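You operate a simulated robot arm through the tools that you are given. There is no shell and no other tool. Be economical: measure what you need, move in short steps, check, and stop when the job is done.

The job below is to be done with a simulated two-armed robot. You get a single attempt, and the scene is never put back.

TASK
Take the tiny tub with a red lid and put it on top of the white block. Fetch the clear splash ring and set it on the round plate. Take the yellow jar on the bench over the lids drawer and put it away on the sample bench. Push the boats drawer shut. Open the spatulas drawer, put the blue spatula from the sample bench in the inside of the spatulas drawer and shut the drawer again. Turn the portion dial to 10 g. Put the bottle marked "soft water" from the packing bench on the upper shelf under the labels drawer and the bottle marked "rinse water" on the finishing bench. Any order will do. Set down upright: yellow jar, bottle.
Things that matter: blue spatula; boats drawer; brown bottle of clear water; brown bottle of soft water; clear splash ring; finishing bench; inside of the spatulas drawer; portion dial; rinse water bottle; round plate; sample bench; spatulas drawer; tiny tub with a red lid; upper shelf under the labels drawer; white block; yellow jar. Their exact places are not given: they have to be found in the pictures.

It is judged by the outcome, as a careful person would: the job done as asked, and still so three seconds after it is handed in. It fails if anything else is knocked over, pushed out of place, dropped, spilled or broken. Lids that push on must go on centred and level and be pressed home; caps that screw on are set level and turned clockwise until they are tight.

THE ROBOT
Two 7-joint arms with three-finger grippers on one trunk, on a base that drives. Base frame: it is fixed to the floor where the robot stands at the start and does not move with it; the origin is under the middle of the robot, x ahead of it, y to its left, z up. Lengths are in m, angles in degrees, forces in N, time in s.
The left shoulder is at the start at [0.03, 0.124, 0.908], the right one opposite. With the tool pointing down near the work surface each hand reaches from about 0.1 to 0.72 m from the robot's upright axis, wherever it stands, measured 20 degrees to its own side. Places, roughly: blue spatula (17x4x2 cm) [-2.2, 1.6, 0.9]; boats drawer [0.4, 1.9, 0.8]; brown bottle of clear water, brown bottle of soft  [-2.25, -0.25, 1]; clear splash ring (6x6x3 cm) [0.7, -0.1, 0.9]; finishing bench [0.7, 3.5, 0.9]; inside of the spatulas drawer [0.6, 0.8, 0.5]; portion dial [-2.5, 0, 1]; round plate (12x12x2 cm) [-2.5, 3.5, 0.9]; sample bench [-2.4, 1.6, 0.9]; spatulas drawer [0.6, 0.8, 0.5]; upper shelf under the labels drawer (25x52 cm) [-2.32, -0.32, 0.4]; white block (8x11x4 cm) [-2.4, 3, 0.9]; yellow jar [0.5, 0.5, 1]. Payload 2.2 kg a hand.
The TCP of each hand is the grasp point between the finger pads, 0.028 m short of the fingertips. In the tool frame z runs along the fingers and y along their closing line. The gripper opens to 0.102 m. The gripper's body begins 0.071 m behind the TCP.
Orientation is that of the tool frame in the base frame, as a unit quaternion [x, y, z, w]. With the fingers straight down and closing along the base's y, the tool's x points along the base's -x, its y along +y and its z along -z.

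THE INTERFACE
- The arms move only by the tool nudge_tool. It takes "left_steps", "right_steps" or both (then of equal length, played together; a hand with none holds still); each is a list of rows, each a list of 7 numbers: the shift along the base's x, y, z in mm, then the turn, a rotation vector about the base's x, y, z in degrees, then the opening, from 0 (shut) to 1 (fully open). In form: [[tx, ty, tz, ax, ay, az, claw], ...]. A call has 1 to 8 rows; each row shifts and turns the commanded pose from where the row before left it. A row lasts 0.2 s, in which the tool goes at most 0.05 m and 8.6 degrees; a call with a longer step from one row to the next is refused whole, and so is a gripper value outside its range. A pose out of reach is approached as far as the arm can. The call stops where the force on the tool passes 40 N (or 10 N more than at its start, if that is more) or the arm is blocked; 0.2 s more then pass. Each finger halts on what it meets, pressing with about 22 N; the grip force reading is that of the motor and also rises with nothing between the fingers. The clock runs only during rows and for 0.2 s after the last one: add rows that do not move to give the fingers time. It gives the time, the measured TCP pose, the force on the tool (base axes), the opening and the grip force at its end, in the units of the frame above (readings bear some noise), with the torque about the TCP (base axes, N m) and any sound that the robot's microphone picked up.
- Cameras (640 x 400 px; columns grow to the right, rows downward): "scene" is now at [0.0321, 0.0355, 1.6176]; the picture's right is [0.48, -0.88, 0.00], its down [-0.71, -0.39, -0.59] and it looks along [0.51, 0.28, -0.81] (base axes); focal length 288 px, centre (320, 200). "left" rides on the left gripper at [0.072, 0.038, -0.086] in its tool frame; the picture's right is [-0.47, 0.89, 0.00], its down [-0.60, -0.32, -0.73] and it looks along [-0.65, -0.34, 0.68] (tool axes); focal length 256 px, centre (320, 200). "right" rides on the right gripper at [0.069, 0.044, -0.086] in its tool frame; the picture's right is [-0.53, 0.85, 0.00], its down [-0.58, -0.36, -0.73] and it looks along [-0.62, -0.39, 0.68] (tool axes); focal length 256 px, centre (320, 200).
- snapshot(camera): a new picture of that camera. The clock stands still meanwhile.
- slide_trunk(by): slides the trunk up (or, below 0, down) by that many m; the arms and the scene camera ride with it, the base frame stays. It gives what a move gives, with no picture.
- base_move(legs): drives the robot by 1 to 6 legs, each [ahead, left, turn to the left] in m, m and degrees, along the robot's own axes; the way and the turn of a leg run together, so that a leg with both is an arc; at most 1.5 m and 180 degrees a leg. The arms and the cameras ride along, it lands a little off, and it stops where it bumps. It gives what a move gives.
- pan_tilt(pan, tilt): turns the head with the scene camera to pan (to the left, within 143 degrees either way) and tilt (down, from -29 to 69), counted from straight ahead of the robot. It gives what a move gives.
- pixel_to_xyz(camera, pixels): there is no depth. For up to 12 entries [column, row, z] of the newest picture of that camera ("zoom" is the newest enlarged one), the place [x, y] in the base frame at which the ray of that pixel passes the height z, good to about 0.002 m. The clock stands still meanwhile.
- enlarge(camera, box): a new picture of the part [left, top, right, bottom] of that camera's present view, enlarged. The clock stands still meanwhile.
- job_done(): hands the job in; it is judged then, once.

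Keep the steps short. Do not move on a guess: measure, check each grasp and each placing, and mend mistakes. In all there are 322 turns and 216 pictures (those below and enlarged ones count). Leave the grippers open and the arms clear of the work at the hand-in unless told otherwise, and finish with a single line.

The tools are called after "Request:" as name(argument=value, ...) on one line, values as JSON. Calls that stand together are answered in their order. nudge_tool: Moves the arms, as the interface text tells. Its arguments: {"type":"object","properties":{"left_steps":{"type":"array","items":{"type":"array","items":{"type":"number"}}},"right_steps":{"type":"array","items":{"type":"array","items":{"type":"number"}}}},"required":[]} The other tools are called the same way: slide_trunk (by) slides the trunk up or down; base_move (legs) drives the base; pan_tilt (pan, tilt) turns the head that bears the scene camera; snapshot (camera) takes a picture; pixel_to_xyz (camera, pixels) gives the place at which the rays of pixels pass given heights; enlarge (camera, box) takes an enlarged picture of a part of a camera's view; job_done () hands the job in.

At the start:

```text
time: 0.0
left_ee_pos: [0.4, 0.5075, 1.155]
left_orientation: [0.0, 1.0, -0.001, 0.0]
left_ft_force: [0.1, 0.5, 0.2]
left_moment: [-0.02, 0.0, -0.01]
left_grip_width: 0.1017
left_gripper_force: 0.0
right_ee_pos: [0.3417, 0.0278, 1.1279]
right_orientation: [0.0, 1.0, 0.002, 0.0]
right_ft_force: [0.7, -1.4, 0.5]
right_moment: [-0.02, 0.01, 0.0]
right_grip_width: 0.1019
right_gripper_force: 0.0
trunk travel left (down, up): [-0.15, 0.39]
robot x, y, heading: [-0.0004, -0.0028, 0.1]
head pan, tilt: [28.9, 54.1]
```

scene: 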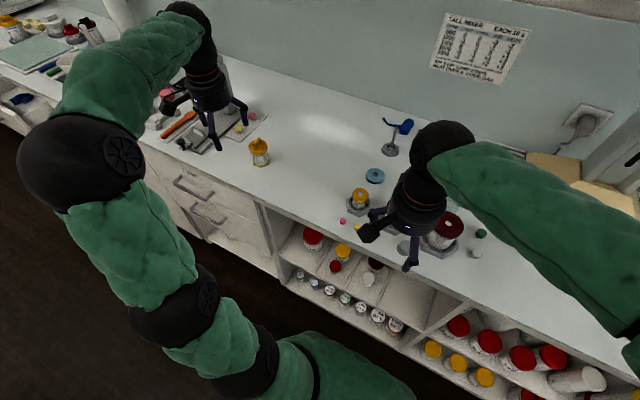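
right: 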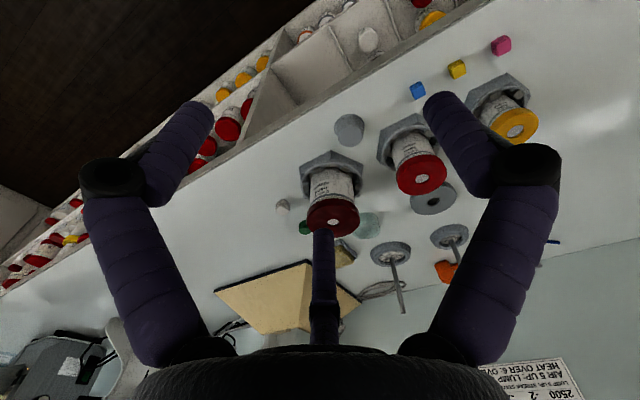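
left: 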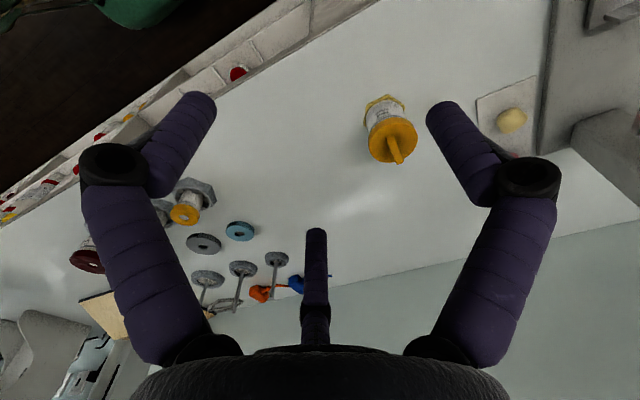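

I see a bench ahead with the yellow jar at about (260,150). I look around with the head first to find the other things.

Request:
pan_tilt(pan=60, tilt=40)

```text
time: 1.0
left_ee_pos: [0.4009, 0.5075, 1.1541]
left_orientation: [0.0, 1.0, 0.0, 0.0]
left_ft_force: [-0.7, 0.5, -0.1]
left_moment: [0.0, 0.0, 0.01]
left_grip_width: 0.1021
left_gripper_force: 0.0
right_ee_pos: [0.3409, 0.0279, 1.1291]
right_orientation: [0.0, 1.0, 0.001, 0.001]
right_ft_force: [-1.2, -0.6, 0.6]
right_moment: [0.0, 0.02, -0.01]
right_grip_width: 0.102
right_gripper_force: 0.0
trunk travel left (down, up): [-0.15, 0.39]
robot x, y, heading: [0.0034, 0.0026, -0.3]
head pan, tilt: [60.0, 40.0]
```

Request:
snapshot(camera="scene")

Request:
pan_tilt(pan=120, tilt=25)

Request:
snapshot(camera="scene")

Request:
pan_tilt(pan=-140, tilt=25)

Request:
snapshot(camera="scene")

Request:
pan_tilt(pan=0, tilt=55)

Request:
snapshot(camera="scene")

```text
212 pictures are left
```

scene: 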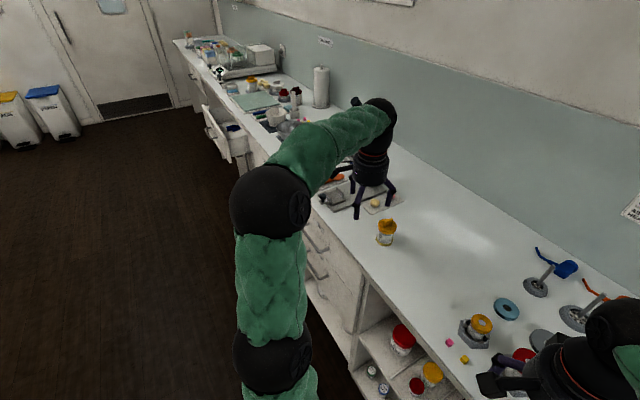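

```text
time: 2.3
left_ee_pos: [0.4002, 0.5079, 1.1555]
left_orientation: [0.0, 1.0, 0.0, 0.0]
left_ft_force: [-0.4, 0.3, -0.7]
left_moment: [0.01, 0.01, 0.02]
left_grip_width: 0.1018
left_gripper_force: 0.1
right_ee_pos: [0.3399, 0.0278, 1.1285]
right_orientation: [0.0, 1.0, 0.001, 0.0]
right_ft_force: [0.0, -0.4, 0.4]
right_moment: [0.01, 0.01, 0.0]
right_grip_width: 0.1022
right_gripper_force: 0.2
trunk travel left (down, up): [-0.15, 0.39]
robot x, y, heading: [0.001, -0.002, -0.1]
head pan, tilt: [120.0, 25.0]
```

```text
211 pictures are left
```

scene: 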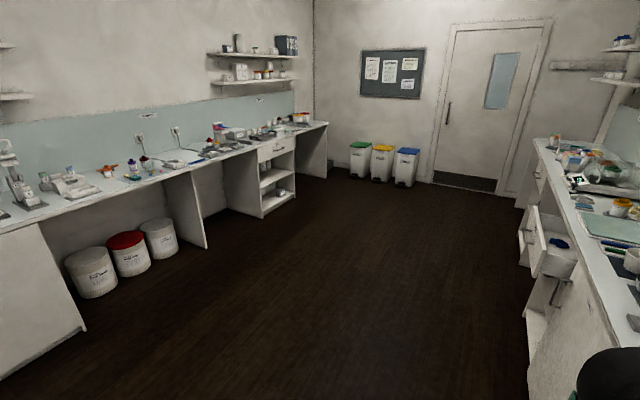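

```text
time: 5.9
left_ee_pos: [0.4, 0.507, 1.1547]
left_orientation: [0.0, 1.0, 0.0, 0.0]
left_ft_force: [0.2, 0.1, 0.4]
left_moment: [-0.01, -0.02, 0.0]
left_grip_width: 0.1021
left_gripper_force: 0.1
right_ee_pos: [0.3421, 0.0279, 1.1285]
right_orientation: [0.0, 1.0, 0.0, 0.0]
right_ft_force: [-1.0, -0.2, 0.0]
right_moment: [0.01, -0.01, -0.03]
right_grip_width: 0.1017
right_gripper_force: 0.0
trunk travel left (down, up): [-0.15, 0.39]
robot x, y, heading: [-0.0017, 0.0007, 0.1]
head pan, tilt: [-140.0, 25.0]
```

```text
210 pictures are left
```

scene: 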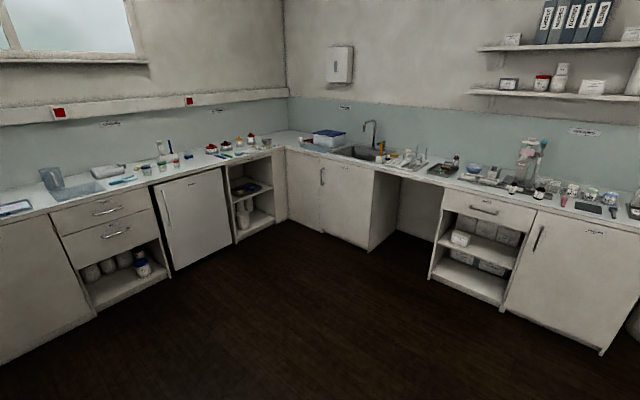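

```text
time: 8.1
left_ee_pos: [0.4005, 0.5069, 1.1561]
left_orientation: [0.0, 1.0, 0.001, 0.0]
left_ft_force: [-0.1, -0.5, -0.1]
left_moment: [0.01, 0.01, 0.01]
left_grip_width: 0.1022
left_gripper_force: 0.0
right_ee_pos: [0.3414, 0.0285, 1.1286]
right_orientation: [0.0, 1.0, 0.001, 0.0]
right_ft_force: [-0.7, -0.3, 0.6]
right_moment: [0.04, -0.01, -0.03]
right_grip_width: 0.102
right_gripper_force: 0.1
trunk travel left (down, up): [-0.15, 0.39]
robot x, y, heading: [-0.0023, 0.0006, 0.1]
head pan, tilt: [0.0, 55.0]
```

```text
209 pictures are left
```

scene: 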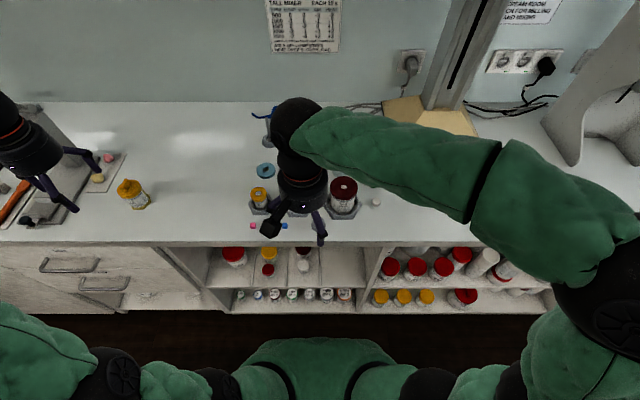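

The right hand hides the area where the splash ring should be. I raise the right hand's view by an enlarged picture of its camera near (340,210), and one of the yellow jar from the scene.

Request:
enlarge(camera="right", box=[240, 80, 480, 280])

Request:
enlarge(camera="scene", box=[0, 140, 200, 300])

Request:
pixel_to_xyz(camera="right", pixels=[[370, 225, 0.9], [348, 128, 0.9], [434, 198, 0.9], [280, 205, 0.9]])

Request:
pixel_to_xyz(camera="scene", pixels=[[137, 205, 0.9], [130, 182, 0.98], [375, 203, 0.9], [100, 242, 0.9]])

```text
2.00 times, centred on (360, 180) of right
```

zoom: 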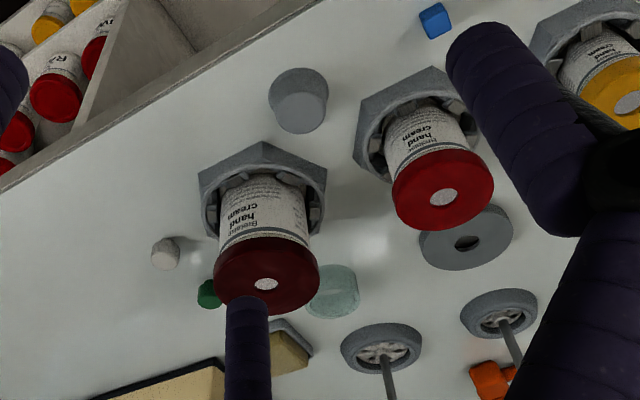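

```text
2.50 times, centred on (100, 220) of scene
```

zoom: 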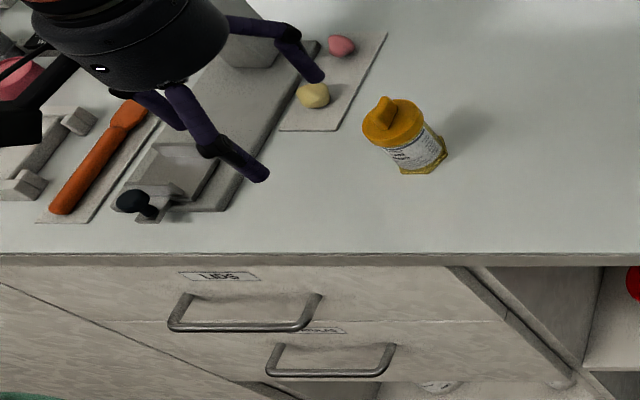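

```text
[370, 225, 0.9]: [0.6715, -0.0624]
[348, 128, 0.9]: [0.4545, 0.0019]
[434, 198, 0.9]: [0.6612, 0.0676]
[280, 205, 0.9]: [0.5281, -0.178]
```

```text
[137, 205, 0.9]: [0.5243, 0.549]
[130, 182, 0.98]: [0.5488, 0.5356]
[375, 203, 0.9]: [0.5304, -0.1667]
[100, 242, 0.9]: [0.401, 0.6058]
```

The clear ring is near [0.67,-0.06], behind the dark-red jar. I pull the right hand back and to the right so that both cameras see the area.

Request:
nudge_tool(right_steps=[[0, 0, 40, 0, 0, 0, 1], [20, -45, 0, 0, 0, 0, 1], [20, -45, 0, 0, 0, 0, 1], [20, -45, 0, 0, 0, 0, 1], [0, -45, 0, 0, 0, 0, 1], [0, 0, 0, 0, 0, 0, 1]])

Request:
enlarge(camera="scene", box=[220, 100, 420, 225])

Request:
snapshot(camera="right")

```text
time: 9.5
left_ee_pos: [0.4, 0.507, 1.1545]
left_orientation: [0.0, 1.0, 0.0, 0.0]
left_ft_force: [0.3, 0.4, -0.5]
left_moment: [-0.01, 0.01, 0.02]
left_grip_width: 0.1019
left_gripper_force: 0.1
right_ee_pos: [0.4028, -0.1506, 1.1657]
right_orientation: [-0.001, 1.0, 0.001, 0.0]
right_ft_force: [-0.4, 0.9, 0.1]
right_moment: [0.0, 0.04, 0.0]
right_grip_width: 0.1018
right_gripper_force: 0.1
trunk travel left (down, up): [-0.15, 0.39]
robot x, y, heading: [0.0016, 0.0032, -0.3]
head pan, tilt: [0.0, 55.0]
```

```text
3.20 times, centred on (320, 162) of scene
```

zoom: 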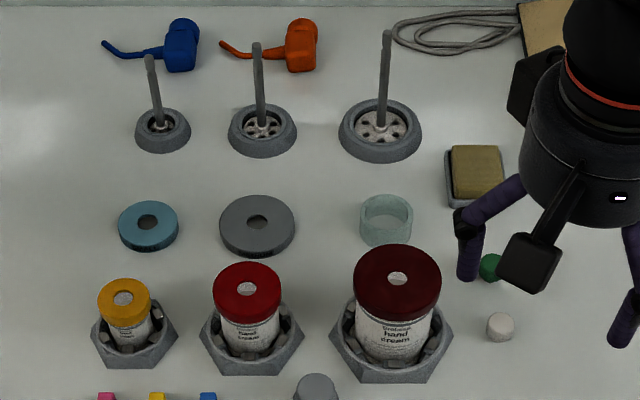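

```text
205 pictures are left
```

right: 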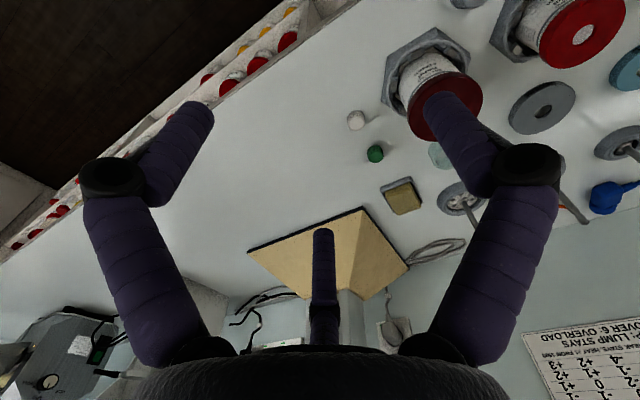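

The clear ring shows at zoom (386,215), in front of the large brush disc and behind the dark-red jar. I measure it and its neighbours.

Request:
pixel_to_xyz(camera="zoom", pixels=[[386, 208, 0.93], [387, 229, 0.9], [360, 210, 0.93], [413, 210, 0.93], [397, 283, 1.0], [397, 320, 0.93], [380, 130, 0.92], [490, 268, 0.9], [257, 228, 0.91], [474, 180, 0.92], [398, 245, 1.0]])

```text
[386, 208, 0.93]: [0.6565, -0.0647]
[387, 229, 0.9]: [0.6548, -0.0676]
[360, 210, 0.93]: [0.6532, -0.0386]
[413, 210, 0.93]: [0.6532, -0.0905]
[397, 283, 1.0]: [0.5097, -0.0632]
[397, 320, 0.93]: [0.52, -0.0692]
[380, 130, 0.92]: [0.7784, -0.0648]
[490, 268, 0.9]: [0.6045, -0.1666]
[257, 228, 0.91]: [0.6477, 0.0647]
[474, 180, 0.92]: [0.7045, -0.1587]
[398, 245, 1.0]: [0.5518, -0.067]
```

The ring is at [0.656,-0.066], about 0.055 wide. To keep the wrist camera away from the jar, I turn the right hand by +90° (fingers closing along x) while going above the ring.

Request:
nudge_tool(right_steps=[[30, 0, 0, 0, 0, 8.2, 1], [30, 0, 0, 0, 0, 8.2, 1], [30, 0, 0, 0, 0, 8.2, 1], [30, 0, 0, 0, 0, 8.2, 1], [20, 10, 0, 0, 0, 8.2, 1], [20, 10, 0, 0, 0, 8.2, 1], [20, 10, 0, 0, 0, 8.2, 1], [20, 10, 0, 0, 0, 8.2, 1]])

Request:
nudge_tool(right_steps=[[20, 15, 0, 0, 0, 8.2, 1], [20, 15, -20, 0, 0, 8.2, 1], [13, 15, -40, 0, 0, 8.0, 1], [0, 0, 0, 0, 0, 0, 1]])

Request:
snapshot(camera="right")

Request:
snapshot(camera="scene")

```text
time: 11.3
left_ee_pos: [0.4008, 0.5068, 1.1542]
left_orientation: [0.0, 1.0, 0.0, 0.0]
left_ft_force: [-0.4, -0.2, 0.3]
left_moment: [-0.01, 0.07, -0.01]
left_grip_width: 0.102
left_gripper_force: 0.0
right_ee_pos: [0.6031, -0.1116, 1.1683]
right_orientation: [-0.542, 0.84, 0.0, 0.0]
right_ft_force: [0.2, -0.6, -0.5]
right_moment: [-0.02, 0.01, 0.02]
right_grip_width: 0.102
right_gripper_force: 0.1
trunk travel left (down, up): [-0.15, 0.39]
robot x, y, heading: [0.0015, -0.002, -0.3]
head pan, tilt: [0.0, 55.0]
```

```text
time: 12.3
left_ee_pos: [0.3995, 0.5065, 1.156]
left_orientation: [0.0, 1.0, 0.0, 0.001]
left_ft_force: [-0.2, -0.3, 0.5]
left_moment: [0.01, -0.02, -0.01]
left_grip_width: 0.1021
left_gripper_force: 0.0
right_ee_pos: [0.6508, -0.0679, 1.1101]
right_orientation: [0.708, -0.706, -0.001, 0.0]
right_ft_force: [0.5, 0.4, -0.2]
right_moment: [0.01, 0.02, 0.03]
right_grip_width: 0.102
right_gripper_force: 0.2
trunk travel left (down, up): [-0.15, 0.39]
robot x, y, heading: [-0.0014, 0.0028, 0.1]
head pan, tilt: [0.0, 55.0]
```

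```text
204 pictures are left
```

right: 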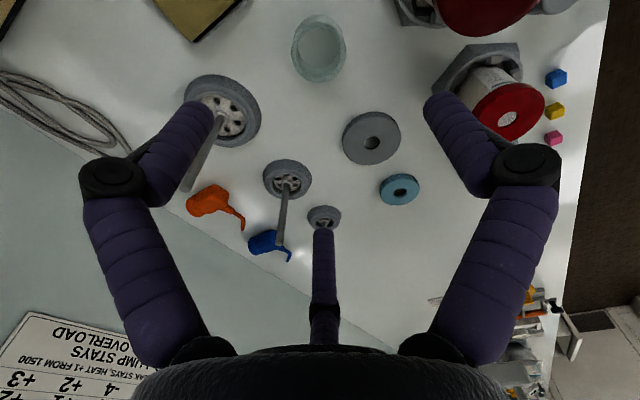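

```text
203 pictures are left
```

scene: 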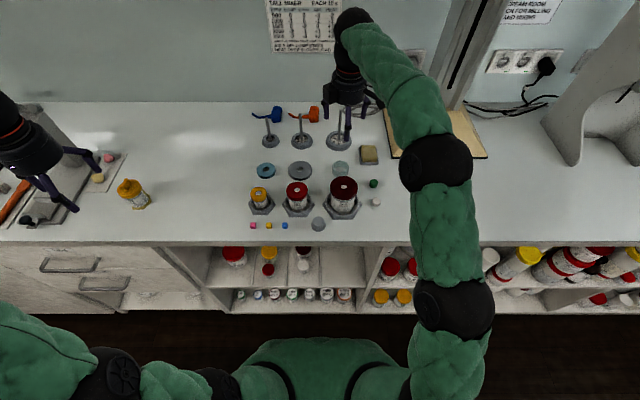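

The ring sits centred under the hand at pixel (319,48) as predicted for the TCP axis. The gripper shows three jaws; all clear of the neighbours. I descend with care to TCP height 0.935.

Request:
nudge_tool(right_steps=[[2, 1, -40, 0, 0, 0, 1], [1, 0, -40, 0, 0, 0, 1], [0, 0, -40, 0, 0, 0, 1], [0, 0, 0, 0, 0, 0, 1]])

Request:
snapshot(camera="right")

```text
time: 13.3
left_ee_pos: [0.4005, 0.5083, 1.1558]
left_orientation: [0.0, 1.0, 0.0, 0.001]
left_ft_force: [0.0, 0.8, 0.0]
left_moment: [-0.03, -0.03, -0.02]
left_grip_width: 0.1018
left_gripper_force: 0.0
right_ee_pos: [0.6578, -0.0652, 0.9869]
right_orientation: [-0.707, 0.707, 0.0, -0.001]
right_ft_force: [0.3, -0.6, 0.1]
right_moment: [-0.02, -0.03, 0.02]
right_grip_width: 0.102
right_gripper_force: 0.0
trunk travel left (down, up): [-0.15, 0.39]
robot x, y, heading: [0.0023, 0.0012, 0.2]
head pan, tilt: [0.0, 55.0]
```

```text
202 pictures are left
```

right: 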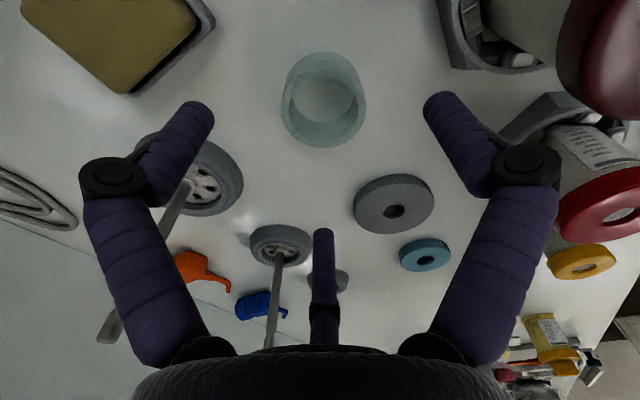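

Ring centred between the jaws at (323,98). I go down 52 mm and close.

Request:
nudge_tool(right_steps=[[0, 0, -25, 0, 0, 0, 1], [0, 0, -20, 0, 0, 0, 1], [0, 0, -7, 0, 0, 0, 1], [0, 0, 0, 0, 0, 0, 1], [0, 0, 0, 0, 0, 0, 0.4], [0, 0, 0, 0, 0, 0, 0.4], [0, 0, 0, 0, 0, 0, 0.4], [0, 0, 0, 0, 0, 0, 0.4]])

Request:
snapshot(camera="right")

```text
time: 15.1
left_ee_pos: [0.4004, 0.5068, 1.1556]
left_orientation: [0.0, 1.0, 0.0, 0.0]
left_ft_force: [0.4, -0.2, 0.0]
left_moment: [0.01, -0.03, 0.01]
left_grip_width: 0.1021
left_gripper_force: 0.0
right_ee_pos: [0.6574, -0.0653, 0.9385]
right_orientation: [0.708, -0.707, 0.001, 0.0]
right_ft_force: [1.3, -0.4, 4.6]
right_moment: [0.04, 0.03, 0.0]
right_grip_width: 0.0523
right_gripper_force: 22.1
trunk travel left (down, up): [-0.15, 0.39]
robot x, y, heading: [0.0008, -0.0063, -0.1]
head pan, tilt: [0.0, 55.0]
```

```text
201 pictures are left
```

right: 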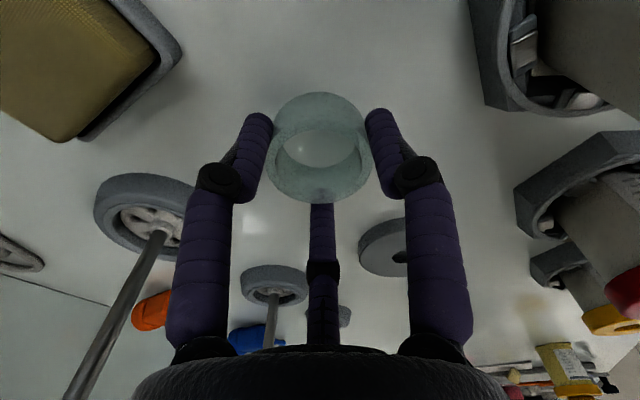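

The ring is held (52.3 mm, 22 N). I lift it straight up, and at the same time bring the left hand toward above the yellow jar.

Request:
nudge_tool(right_steps=[[0, 0, 10, 0, 0, 0, 0.4], [0, 0, 40, 0, 0, 0, 0.4], [0, 0, 40, 0, 0, 0, 0.4], [0, 0, 45, 0, 0, 0, 0.4], [0, 0, 45, 0, 0, 0, 0.4], [0, 0, 0, 0, 0, 0, 0.4]], left_steps=[[30, 10, 0, 0, 0, 0, 1], [30, 10, 0, 0, 0, 0, 1], [30, 10, 0, 0, 0, 0, 1], [40, 8, 0, 0, 0, 0, 1], [0, 0, 0, 0, 0, 0, 1], [0, 0, 0, 0, 0, 0, 1]])

Request:
snapshot(camera="left")

Request:
snapshot(camera="right")

```text
time: 16.5
left_ee_pos: [0.532, 0.5451, 1.1564]
left_orientation: [0.0, 1.0, 0.0, 0.0]
left_ft_force: [-0.3, -0.2, -0.5]
left_moment: [0.0, -0.01, 0.01]
left_grip_width: 0.1019
left_gripper_force: 0.1
right_ee_pos: [0.6575, -0.0665, 1.1171]
right_orientation: [-0.707, 0.707, 0.001, -0.002]
right_ft_force: [0.9, 0.7, -0.3]
right_moment: [-0.01, 0.02, 0.0]
right_grip_width: 0.0525
right_gripper_force: 22.1
trunk travel left (down, up): [-0.15, 0.39]
robot x, y, heading: [0.0033, -0.0004, 0.1]
head pan, tilt: [0.0, 55.0]
```

```text
200 pictures are left
```

left: 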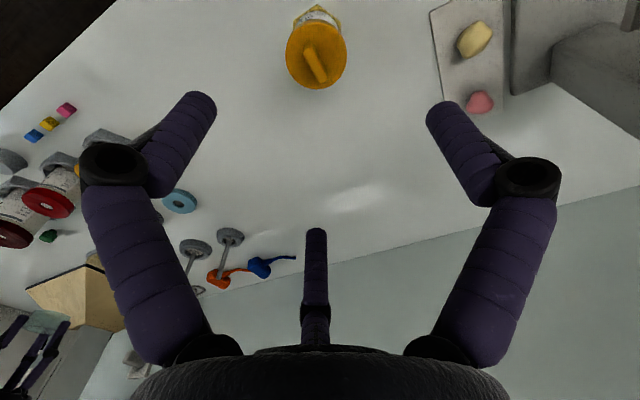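

```text
199 pictures are left
```

right: 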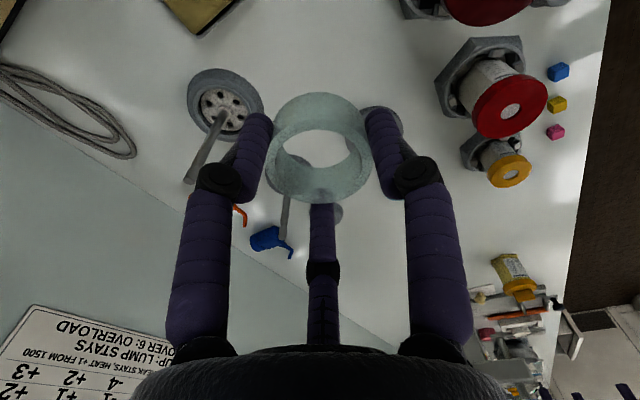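

The ring is firmly held and lifted. The jar's lid is at (316,52) in the left picture. I triangulate it with both cameras.

Request:
enlarge(camera="scene", box=[60, 150, 220, 250])

Request:
pixel_to_xyz(camera="left", pixels=[[317, 56, 0.95], [317, 56, 0.97], [317, 56, 0.99], [287, 52, 0.97], [347, 52, 0.97]])

```text
4.00 times, centred on (140, 200) of scene
```

zoom: 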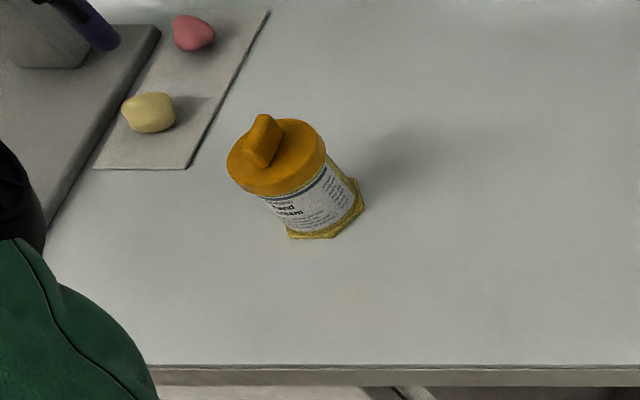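

```text
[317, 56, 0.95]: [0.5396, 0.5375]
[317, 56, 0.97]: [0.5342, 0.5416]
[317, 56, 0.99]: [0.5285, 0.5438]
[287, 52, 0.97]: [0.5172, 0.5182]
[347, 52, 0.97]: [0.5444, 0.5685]
```

Request:
pixel_to_xyz(camera="zoom", pixels=[[276, 150, 0.95], [276, 150, 0.97], [276, 150, 0.99], [227, 165, 0.97], [326, 155, 0.97], [325, 218, 0.9], [325, 218, 0.91], [268, 118, 0.99]])

```text
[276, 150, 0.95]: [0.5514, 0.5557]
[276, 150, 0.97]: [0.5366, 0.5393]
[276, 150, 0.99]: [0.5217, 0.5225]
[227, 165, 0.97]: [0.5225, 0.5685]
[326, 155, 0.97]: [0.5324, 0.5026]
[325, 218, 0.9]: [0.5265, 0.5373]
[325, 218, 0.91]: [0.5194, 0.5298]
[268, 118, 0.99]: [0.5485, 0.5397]
```

Lid centre [0.535,0.541], top at z 0.97. I descend over it to TCP 0.945 and grip.

Request:
nudge_tool(left_steps=[[3, -4, -40, 0, 0, 0, 1], [0, 0, -40, 0, 0, 0, 1], [0, 0, -30, 0, 0, 0, 1], [0, 0, 0, 0, 0, 0, 1]])

Request:
snapshot(camera="left")

```text
time: 17.5
left_ee_pos: [0.5346, 0.5389, 1.0457]
left_orientation: [0.0, 1.0, -0.001, 0.001]
left_ft_force: [-0.2, 0.3, 0.9]
left_moment: [-0.02, -0.01, 0.04]
left_grip_width: 0.1021
left_gripper_force: 0.1
right_ee_pos: [0.6567, -0.0663, 1.1164]
right_orientation: [0.707, -0.707, -0.001, 0.0]
right_ft_force: [-0.5, -0.2, -0.6]
right_moment: [-0.01, 0.01, -0.01]
right_grip_width: 0.0523
right_gripper_force: 21.8
trunk travel left (down, up): [-0.15, 0.39]
robot x, y, heading: [0.003, -0.0006, 0.1]
head pan, tilt: [0.0, 55.0]
```

```text
197 pictures are left
```

left: 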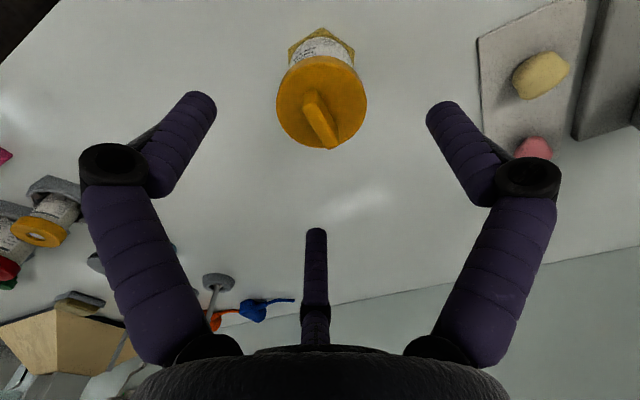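

Well centred at (321,100). Down 100 mm more, then grip.

Request:
nudge_tool(left_steps=[[0, 0, -40, 0, 0, 0, 1], [0, 0, -40, 0, 0, 0, 1], [0, 0, -20, 0, 0, 0, 1], [0, 0, 0, 0, 0, 0, 1], [0, 0, 0, 0, 0, 0, 0.45], [0, 0, 0, 0, 0, 0, 0.45], [0, 0, 0, 0, 0, 0, 0.45], [0, 0, 0, 0, 0, 0, 0.45]])

Request:
snapshot(camera="left")

```text
time: 19.3
left_ee_pos: [0.5315, 0.5412, 0.9444]
left_orientation: [0.0, 1.0, 0.0, 0.0]
left_ft_force: [-0.1, 0.9, 1.0]
left_moment: [0.03, -0.04, -0.01]
left_grip_width: 0.0578
left_gripper_force: 21.8
right_ee_pos: [0.6566, -0.0653, 1.1165]
right_orientation: [-0.707, 0.707, 0.001, -0.001]
right_ft_force: [0.9, 0.4, -0.6]
right_moment: [-0.01, 0.0, 0.02]
right_grip_width: 0.0523
right_gripper_force: 21.6
trunk travel left (down, up): [-0.15, 0.39]
robot x, y, heading: [-0.0002, -0.0033, 0.1]
head pan, tilt: [0.0, 55.0]
```

```text
196 pictures are left
```

left: 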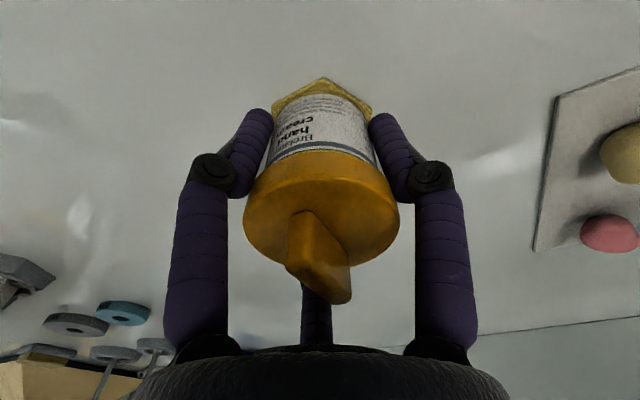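

Held at 57.8 mm round the body. I lift it and draw both hands in for driving.

Request:
nudge_tool(left_steps=[[0, 0, 10, 0, 0, 0, 0.45], [0, 0, 40, 0, 0, 0, 0.45], [0, 0, 45, 0, 0, 0, 0.45], [0, 0, 45, 0, 0, 0, 0.45], [0, 0, 40, 0, 0, 0, 0.45], [-40, -20, 0, 0, 0, 0, 0.45], [-40, -20, 0, 0, 0, 0, 0.45], [-40, -20, 0, 0, 0, 0, 0.45]], right_steps=[[0, 0, 20, 0, 0, 0, 0.4], [-30, -30, 0, 0, 0, 0, 0.4], [-40, -30, 0, 0, 0, 0, 0.4], [-40, -20, 0, 0, 0, 0, 0.4], [-40, -20, 0, 0, 0, 0, 0.4], [-40, -20, 0, 0, 0, 0, 0.4], [-40, -20, 0, 0, 0, 0, 0.4], [-40, 0, 0, 0, 0, 0, 0.4]])

Request:
snapshot(camera="left")

Request:
snapshot(camera="scene")

```text
time: 21.1
left_ee_pos: [0.4095, 0.4792, 1.129]
left_orientation: [0.0, 1.0, 0.0, 0.001]
left_ft_force: [0.6, 1.0, 0.3]
left_moment: [0.0, -0.09, 0.02]
left_grip_width: 0.0583
left_gripper_force: 21.8
right_ee_pos: [0.3836, -0.204, 1.1378]
right_orientation: [-0.707, 0.707, -0.001, 0.001]
right_ft_force: [-0.7, -0.4, 0.8]
right_moment: [-0.02, -0.05, 0.02]
right_grip_width: 0.0525
right_gripper_force: 22.3
trunk travel left (down, up): [-0.15, 0.39]
robot x, y, heading: [-0.0014, 0.0, -0.2]
head pan, tilt: [0.0, 55.0]
```

```text
195 pictures are left
```

left: 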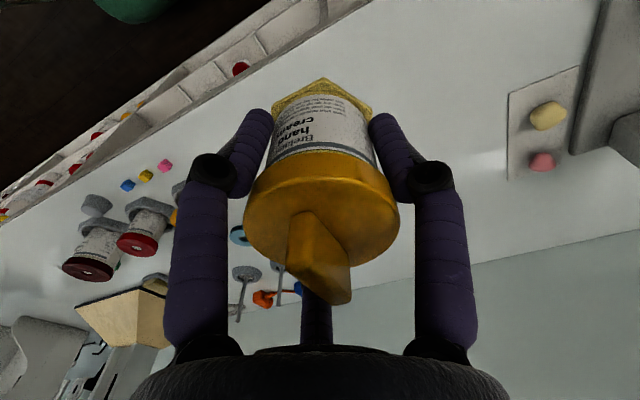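

```text
194 pictures are left
```

scene: 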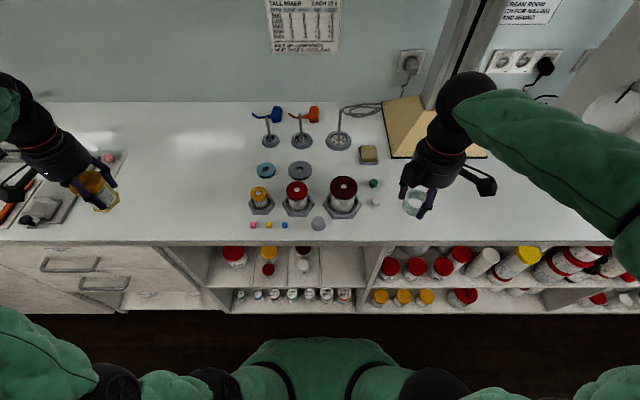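

Both are held safely. I back off from the bench, turn round, and drive toward the sample bench, with a stop short of it.

Request:
base_move(legs=[[-0.7, 0, 0], [0, 0, 180], [0.3, -1.4, 0]])

Request:
pan_tilt(pan=0, tilt=35)

Request:
snapshot(camera="scene")

```text
time: 39.0
left_ee_pos: [-1.4318, 0.8968, 1.1262]
left_orientation: [1.0, 0.01, 0.0, 0.0]
left_ft_force: [0.0, 0.9, 0.0]
left_moment: [-0.03, -0.04, 0.03]
left_grip_width: 0.0579
left_gripper_force: 21.8
right_ee_pos: [-1.4191, 1.5796, 1.1368]
right_orientation: [0.7, 0.714, 0.0, -0.001]
right_ft_force: [-0.4, -0.6, 0.7]
right_moment: [-0.01, 0.0, 0.01]
right_grip_width: 0.0522
right_gripper_force: 22.2
trunk travel left (down, up): [-0.15, 0.39]
robot x, y, heading: [-1.0274, 1.3878, -178.8]
head pan, tilt: [0.0, 55.0]
```

```text
time: 39.8
left_ee_pos: [-1.4321, 0.8962, 1.1266]
left_orientation: [1.0, 0.009, 0.0, 0.0]
left_ft_force: [0.3, 0.5, -1.1]
left_moment: [0.02, 0.05, 0.0]
left_grip_width: 0.0582
left_gripper_force: 22.4
right_ee_pos: [-1.4206, 1.5796, 1.1357]
right_orientation: [0.7, 0.714, 0.001, 0.001]
right_ft_force: [-0.9, -0.5, -0.5]
right_moment: [0.02, -0.01, -0.02]
right_grip_width: 0.0524
right_gripper_force: 22.4
trunk travel left (down, up): [-0.15, 0.39]
robot x, y, heading: [-1.0288, 1.3834, -179.0]
head pan, tilt: [0.0, 35.0]
```

```text
193 pictures are left
```

scene: 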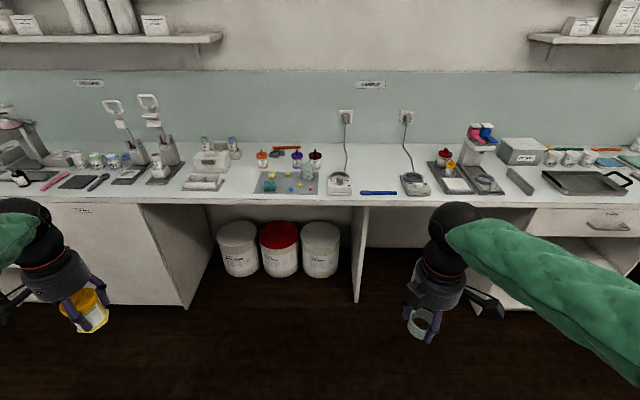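

I see the blue spatula at (378,193) and wall signs at (371,84) and (90,83). I read the signs.

Request:
enlarge(camera="scene", box=[240, 60, 560, 260])

Request:
enlarge(camera="scene", box=[0, 60, 260, 220])

Request:
pixel_to_xyz(camera="scene", pixels=[[378, 193, 0.91], [390, 203, 0.9], [300, 203, 0.9], [380, 160, 0.9], [400, 192, 0.91], [360, 192, 0.91]])

```text
2.00 times, centred on (400, 160) of scene
```

zoom: 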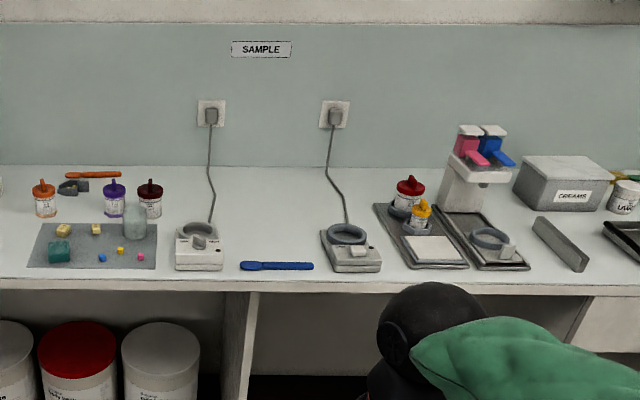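

```text
2.46 times, centred on (130, 140) of scene
```

zoom: 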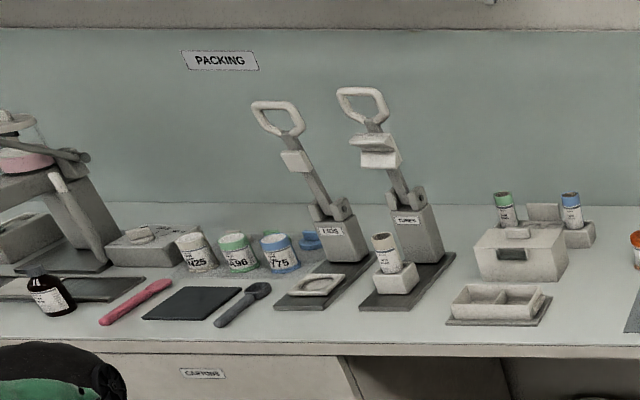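

```text
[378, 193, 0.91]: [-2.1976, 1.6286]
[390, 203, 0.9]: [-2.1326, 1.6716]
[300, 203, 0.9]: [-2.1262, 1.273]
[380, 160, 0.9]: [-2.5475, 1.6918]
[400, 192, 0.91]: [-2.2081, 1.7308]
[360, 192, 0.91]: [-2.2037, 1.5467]
```

The sign "SAMPLE" is over y≈1.6. The free spot is between the two scales behind the spatula, about [-2.36,1.63]. I drive to x≈-1.73, y≈1.8.

Request:
base_move(legs=[[0.55, -0.44, -1]])

Request:
pan_tilt(pan=15, tilt=50)

Request:
snapshot(camera="scene")

```text
time: 43.7
left_ee_pos: [-1.9946, 1.3262, 1.1269]
left_orientation: [1.0, 0.006, 0.0, 0.0]
left_ft_force: [0.6, 0.2, -0.5]
left_moment: [-0.02, -0.02, -0.02]
left_grip_width: 0.0581
left_gripper_force: 22.1
right_ee_pos: [-1.9766, 2.0096, 1.1364]
right_orientation: [0.702, 0.712, 0.001, 0.001]
right_ft_force: [-0.1, -0.6, -1.0]
right_moment: [0.01, 0.01, 0.0]
right_grip_width: 0.0524
right_gripper_force: 21.8
trunk travel left (down, up): [-0.15, 0.39]
robot x, y, heading: [-1.5917, 1.8068, -179.3]
head pan, tilt: [0.0, 35.0]
```

```text
time: 44.5
left_ee_pos: [-1.9926, 1.3254, 1.1268]
left_orientation: [1.0, 0.007, 0.0, 0.0]
left_ft_force: [-0.2, 0.5, -0.4]
left_moment: [-0.05, -0.01, -0.01]
left_grip_width: 0.0582
left_gripper_force: 22.4
right_ee_pos: [-1.9769, 2.0089, 1.1374]
right_orientation: [0.702, 0.713, 0.001, 0.0]
right_ft_force: [-0.2, -0.1, 0.8]
right_moment: [0.05, 0.02, 0.0]
right_grip_width: 0.052
right_gripper_force: 22.0
trunk travel left (down, up): [-0.15, 0.39]
robot x, y, heading: [-1.5866, 1.8115, -179.2]
head pan, tilt: [15.0, 50.0]
```

```text
190 pictures are left
```

scene: 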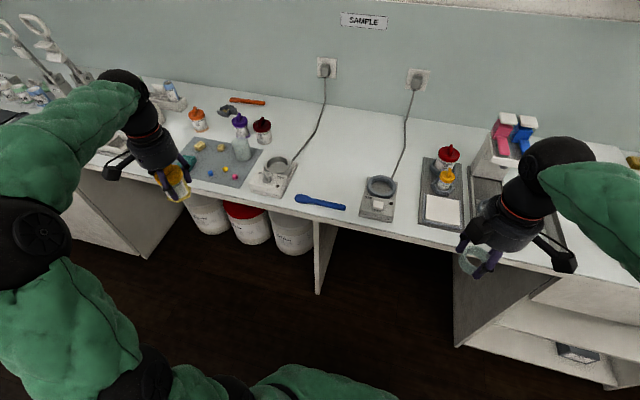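

I see a clear area around (340,165). I measure that area, the spatula and the scales.

Request:
pixel_to_xyz(camera="scene", pixels=[[340, 165, 0.9], [320, 202, 0.91], [297, 198, 0.9], [345, 209, 0.9], [283, 165, 0.93], [380, 187, 0.93], [350, 150, 0.9], [326, 105, 0.9]])

Request:
enlarge(camera="scene", box=[240, 80, 440, 230])

```text
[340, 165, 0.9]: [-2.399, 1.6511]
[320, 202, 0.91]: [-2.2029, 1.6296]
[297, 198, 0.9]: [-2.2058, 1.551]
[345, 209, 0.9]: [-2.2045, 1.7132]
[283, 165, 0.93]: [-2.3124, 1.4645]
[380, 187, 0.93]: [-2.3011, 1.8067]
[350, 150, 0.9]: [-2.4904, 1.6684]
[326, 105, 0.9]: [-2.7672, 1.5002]
```

```text
2.67 times, centred on (340, 155) of scene
```

zoom: 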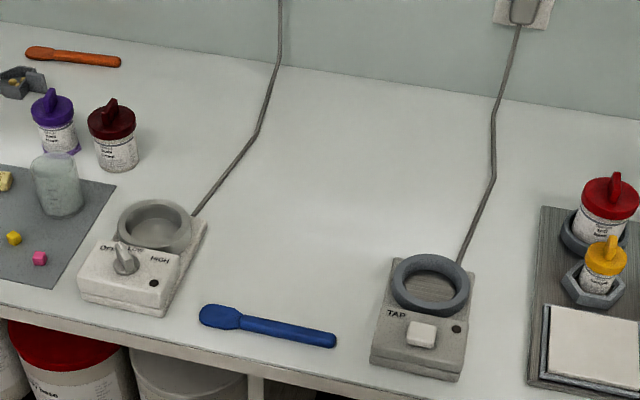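

Target [-2.34,1.64]. I drive 0.14 m ahead, then move the left hand over it.

Request:
base_move(legs=[[0.14, 0, 0]])

Request:
nudge_tool(left_steps=[[-30, 45, 0, 0, 0, 0, 0.45], [-30, 40, 0, 0, 0, 0, 0.45], [-30, 40, 0, 0, 0, 0, 0.45], [-30, 40, 0, 0, 0, 0, 0.45], [-30, 45, 0, 0, 0, 0, 0.45], [-30, 45, 0, 0, 0, 0, 0.45], [-20, 45, 0, 0, 0, 0, 0.45], [0, 0, 0, 0, 0, 0, 0.45]])

```text
time: 45.8
left_ee_pos: [-2.1346, 1.3231, 1.1248]
left_orientation: [1.0, 0.007, 0.001, 0.0]
left_ft_force: [-0.9, 0.9, 0.0]
left_moment: [-0.05, -0.02, -0.02]
left_grip_width: 0.0582
left_gripper_force: 22.1
right_ee_pos: [-2.1189, 2.007, 1.1361]
right_orientation: [0.702, 0.712, 0.002, 0.001]
right_ft_force: [-0.2, 0.1, -1.1]
right_moment: [-0.02, -0.04, 0.0]
right_grip_width: 0.0526
right_gripper_force: 21.6
trunk travel left (down, up): [-0.15, 0.39]
robot x, y, heading: [-1.7285, 1.8103, -179.0]
head pan, tilt: [15.0, 50.0]
```

```text
refused: row 1 steps farther than a row can; nothing moved
```

Request:
nudge_tool(left_steps=[[-26, 40, 0, 0, 0, 0, 0.45], [-26, 40, 0, 0, 0, 0, 0.45], [-26, 40, 0, 0, 0, 0, 0.45], [-26, 40, 0, 0, 0, 0, 0.45], [-26, 40, 0, 0, 0, 0, 0.45], [-26, 40, 0, 0, 0, 0, 0.45], [-26, 40, 0, 0, 0, 0, 0.45], [-26, 36, 0, 0, 0, 0, 0.45]])

Request:
snapshot(camera="scene")

Request:
snapshot(camera="left")

```text
time: 47.6
left_ee_pos: [-2.3433, 1.6407, 1.1263]
left_orientation: [1.0, 0.008, -0.001, 0.0]
left_ft_force: [0.7, -0.1, -0.7]
left_moment: [-0.05, -0.01, 0.0]
left_grip_width: 0.0581
left_gripper_force: 22.0
right_ee_pos: [-2.1189, 2.0076, 1.1354]
right_orientation: [0.702, 0.712, 0.001, 0.001]
right_ft_force: [0.0, -0.3, 0.2]
right_moment: [-0.03, -0.04, 0.0]
right_grip_width: 0.0525
right_gripper_force: 22.3
trunk travel left (down, up): [-0.15, 0.39]
robot x, y, heading: [-1.7322, 1.8092, -179.3]
head pan, tilt: [15.0, 50.0]
```

```text
188 pictures are left
```

scene: 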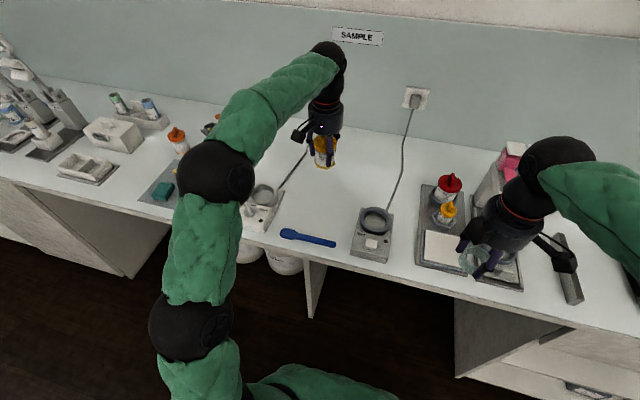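

```text
187 pictures are left
```

left: 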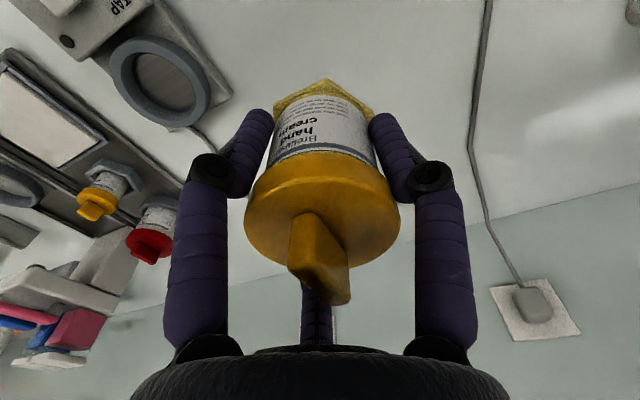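

The spot under the jar is clear. I lower it to just above the bench.

Request:
nudge_tool(left_steps=[[0, 0, -45, 0, 0, 0, 0.45], [0, 0, -45, 0, 0, 0, 0.45], [0, 0, -45, 0, 0, 0, 0.45], [0, 0, -30, 0, 0, 0, 0.45], [0, 0, -7, 0, 0, 0, 0.45], [0, 0, -5, 0, 0, 0, 0.45], [0, 0, 0, 0, 0, 0, 0.45]])

```text
time: 49.2
left_ee_pos: [-2.3411, 1.6387, 0.9492]
left_orientation: [1.0, 0.007, -0.001, 0.0]
left_ft_force: [0.1, 0.4, -0.4]
left_moment: [0.02, 0.01, 0.02]
left_grip_width: 0.0583
left_gripper_force: 22.3
right_ee_pos: [-2.1167, 2.0067, 1.1369]
right_orientation: [0.702, 0.712, 0.0, 0.0]
right_ft_force: [-0.3, -0.8, -0.1]
right_moment: [0.03, -0.02, 0.0]
right_grip_width: 0.0526
right_gripper_force: 22.3
trunk travel left (down, up): [-0.15, 0.39]
robot x, y, heading: [-1.7286, 1.8031, -179.3]
head pan, tilt: [15.0, 50.0]
```

Request:
nudge_tool(left_steps=[[0, 0, -3, 0, 0, 0, 0.45], [0, 0, -2, 0, 0, 0, 0.45], [0, 0, -1, 0, 0, 0, 0.45], [0, 0, 0, 0, 0, 0, 0.45]])

Request:
snapshot(camera="left")

```text
time: 50.2
left_ee_pos: [-2.3404, 1.6389, 0.9449]
left_orientation: [1.0, 0.008, -0.001, 0.0]
left_ft_force: [0.6, 0.8, 7.3]
left_moment: [0.1, -0.1, -0.03]
left_grip_width: 0.0584
left_gripper_force: 22.2
right_ee_pos: [-2.1162, 2.0072, 1.1369]
right_orientation: [0.702, 0.712, 0.001, 0.001]
right_ft_force: [-0.7, -0.5, 0.4]
right_moment: [0.0, -0.01, 0.0]
right_grip_width: 0.0526
right_gripper_force: 22.3
trunk travel left (down, up): [-0.15, 0.39]
robot x, y, heading: [-1.7278, 1.8078, -179.5]
head pan, tilt: [15.0, 50.0]
```

```text
186 pictures are left
```

left: 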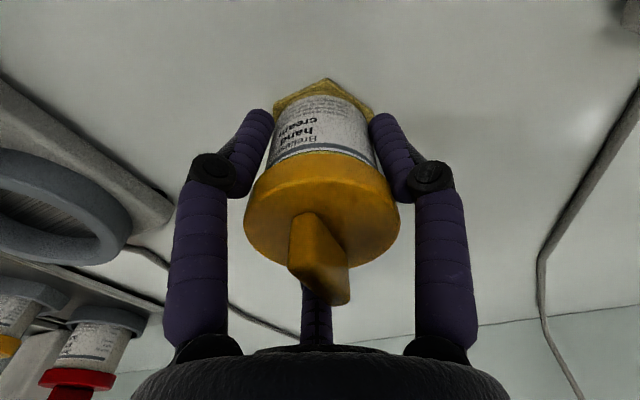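

Contact at 7 N: it stands on the bench. I open and rise straight up.

Request:
nudge_tool(left_steps=[[0, 0, 1, 0, 0, 0, 0.7], [0, 0, 0, 0, 0, 0, 1], [0, 0, 0, 0, 0, 0, 1], [0, 0, 40, 0, 0, 0, 1], [0, 0, 40, 0, 0, 0, 1], [0, 0, 45, 0, 0, 0, 1], [0, 0, 40, 0, 0, 0, 1], [0, 0, 0, 0, 0, 0, 1]])

Request:
snapshot(camera="left")

```text
time: 52.0
left_ee_pos: [-2.3425, 1.6389, 1.1087]
left_orientation: [1.0, 0.008, 0.0, 0.0]
left_ft_force: [0.2, 0.4, -0.4]
left_moment: [-0.01, 0.01, 0.01]
left_grip_width: 0.1021
left_gripper_force: 0.0
right_ee_pos: [-2.1174, 2.0074, 1.1356]
right_orientation: [0.702, 0.712, 0.0, 0.0]
right_ft_force: [0.5, 0.8, 0.0]
right_moment: [-0.05, -0.01, -0.01]
right_grip_width: 0.0524
right_gripper_force: 21.9
trunk travel left (down, up): [-0.15, 0.39]
robot x, y, heading: [-1.726, 1.8091, -179.0]
head pan, tilt: [15.0, 50.0]
```

```text
185 pictures are left
```

left: 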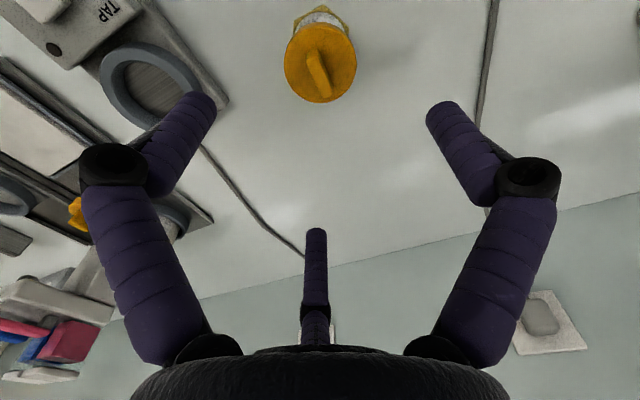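

The jar stands upright. I pull the left hand back and drive toward the bench end at y≈3.2 to look.

Request:
nudge_tool(left_steps=[[40, -5, 0, 0, 0, 0, 1], [45, -5, 0, 0, 0, 0, 1], [45, -5, 0, 0, 0, 0, 1], [45, -5, 0, 0, 0, 0, 1], [45, -5, 0, 0, 0, 0, 1]])

Request:
base_move(legs=[[-0.3, 0, 0], [0, -1.25, -1]])

Request:
pan_tilt(pan=0, tilt=40)

Request:
snapshot(camera="scene")

```text
time: 53.2
left_ee_pos: [-2.1166, 1.613, 1.1078]
left_orientation: [1.0, 0.006, 0.0, 0.001]
left_ft_force: [0.0, 0.4, 0.1]
left_moment: [-0.01, 0.0, -0.01]
left_grip_width: 0.1017
left_gripper_force: 0.2
right_ee_pos: [-2.1147, 2.0072, 1.137]
right_orientation: [0.702, 0.712, 0.0, 0.0]
right_ft_force: [-0.3, 0.5, 0.3]
right_moment: [0.01, 0.02, -0.01]
right_grip_width: 0.0524
right_gripper_force: 21.8
trunk travel left (down, up): [-0.15, 0.39]
robot x, y, heading: [-1.7284, 1.8099, -179.0]
head pan, tilt: [15.0, 50.0]
```

```text
time: 61.2
left_ee_pos: [-1.8107, 2.8884, 1.1052]
left_orientation: [1.0, -0.019, 0.001, -0.001]
left_ft_force: [0.1, 0.0, -0.5]
left_moment: [-0.02, 0.03, -0.05]
left_grip_width: 0.1018
left_gripper_force: 0.1
right_ee_pos: [-1.7877, 3.2828, 1.1364]
right_orientation: [0.72, 0.694, 0.001, 0.001]
right_ft_force: [0.4, 0.0, -1.4]
right_moment: [-0.02, 0.02, 0.03]
right_grip_width: 0.0522
right_gripper_force: 22.3
trunk travel left (down, up): [-0.15, 0.39]
robot x, y, heading: [-1.408, 3.0639, 178.0]
head pan, tilt: [15.0, 50.0]
```

```text
time: 61.9
left_ee_pos: [-1.811, 2.8883, 1.1065]
left_orientation: [1.0, -0.018, 0.001, 0.0]
left_ft_force: [0.4, -0.5, -0.1]
left_moment: [0.03, -0.02, 0.0]
left_grip_width: 0.1019
left_gripper_force: 0.0
right_ee_pos: [-1.7893, 3.2826, 1.137]
right_orientation: [0.72, 0.694, 0.001, 0.001]
right_ft_force: [-0.6, -0.3, -0.1]
right_moment: [0.02, 0.02, -0.04]
right_grip_width: 0.0524
right_gripper_force: 21.9
trunk travel left (down, up): [-0.15, 0.39]
robot x, y, heading: [-1.4081, 3.0667, 177.8]
head pan, tilt: [0.0, 40.0]
```

```text
184 pictures are left
```

scene: 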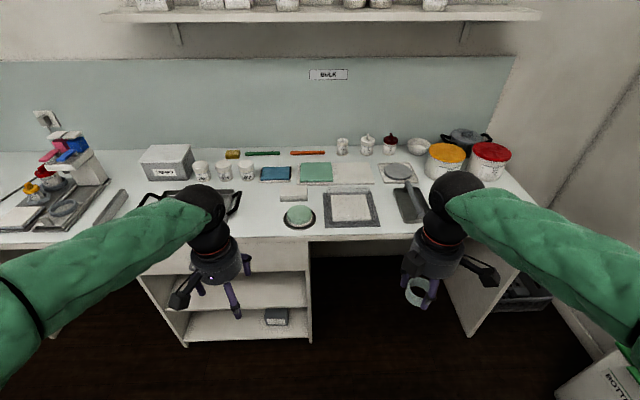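

Request:
enlarge(camera="scene", box=[230, 110, 530, 250])

Request:
pixel_to_xyz(camera="scene", pixels=[[397, 172, 0.91], [293, 198, 0.9], [299, 217, 0.92], [352, 207, 0.92], [389, 148, 0.92]])

```text
2.13 times, centred on (380, 180) of scene
```

zoom: 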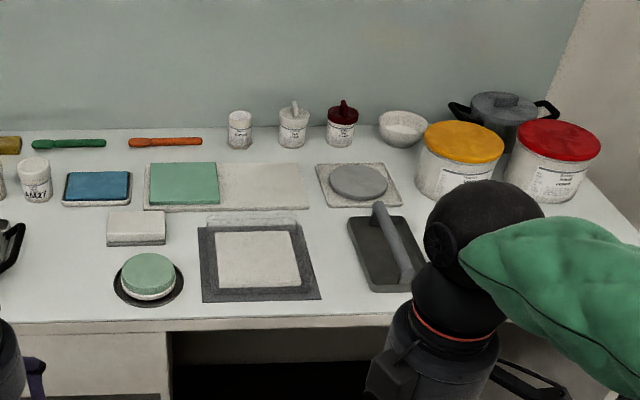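

```text
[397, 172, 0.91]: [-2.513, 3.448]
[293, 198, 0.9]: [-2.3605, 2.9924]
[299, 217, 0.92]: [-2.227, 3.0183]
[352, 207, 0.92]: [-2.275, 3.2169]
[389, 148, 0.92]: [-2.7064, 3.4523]
```

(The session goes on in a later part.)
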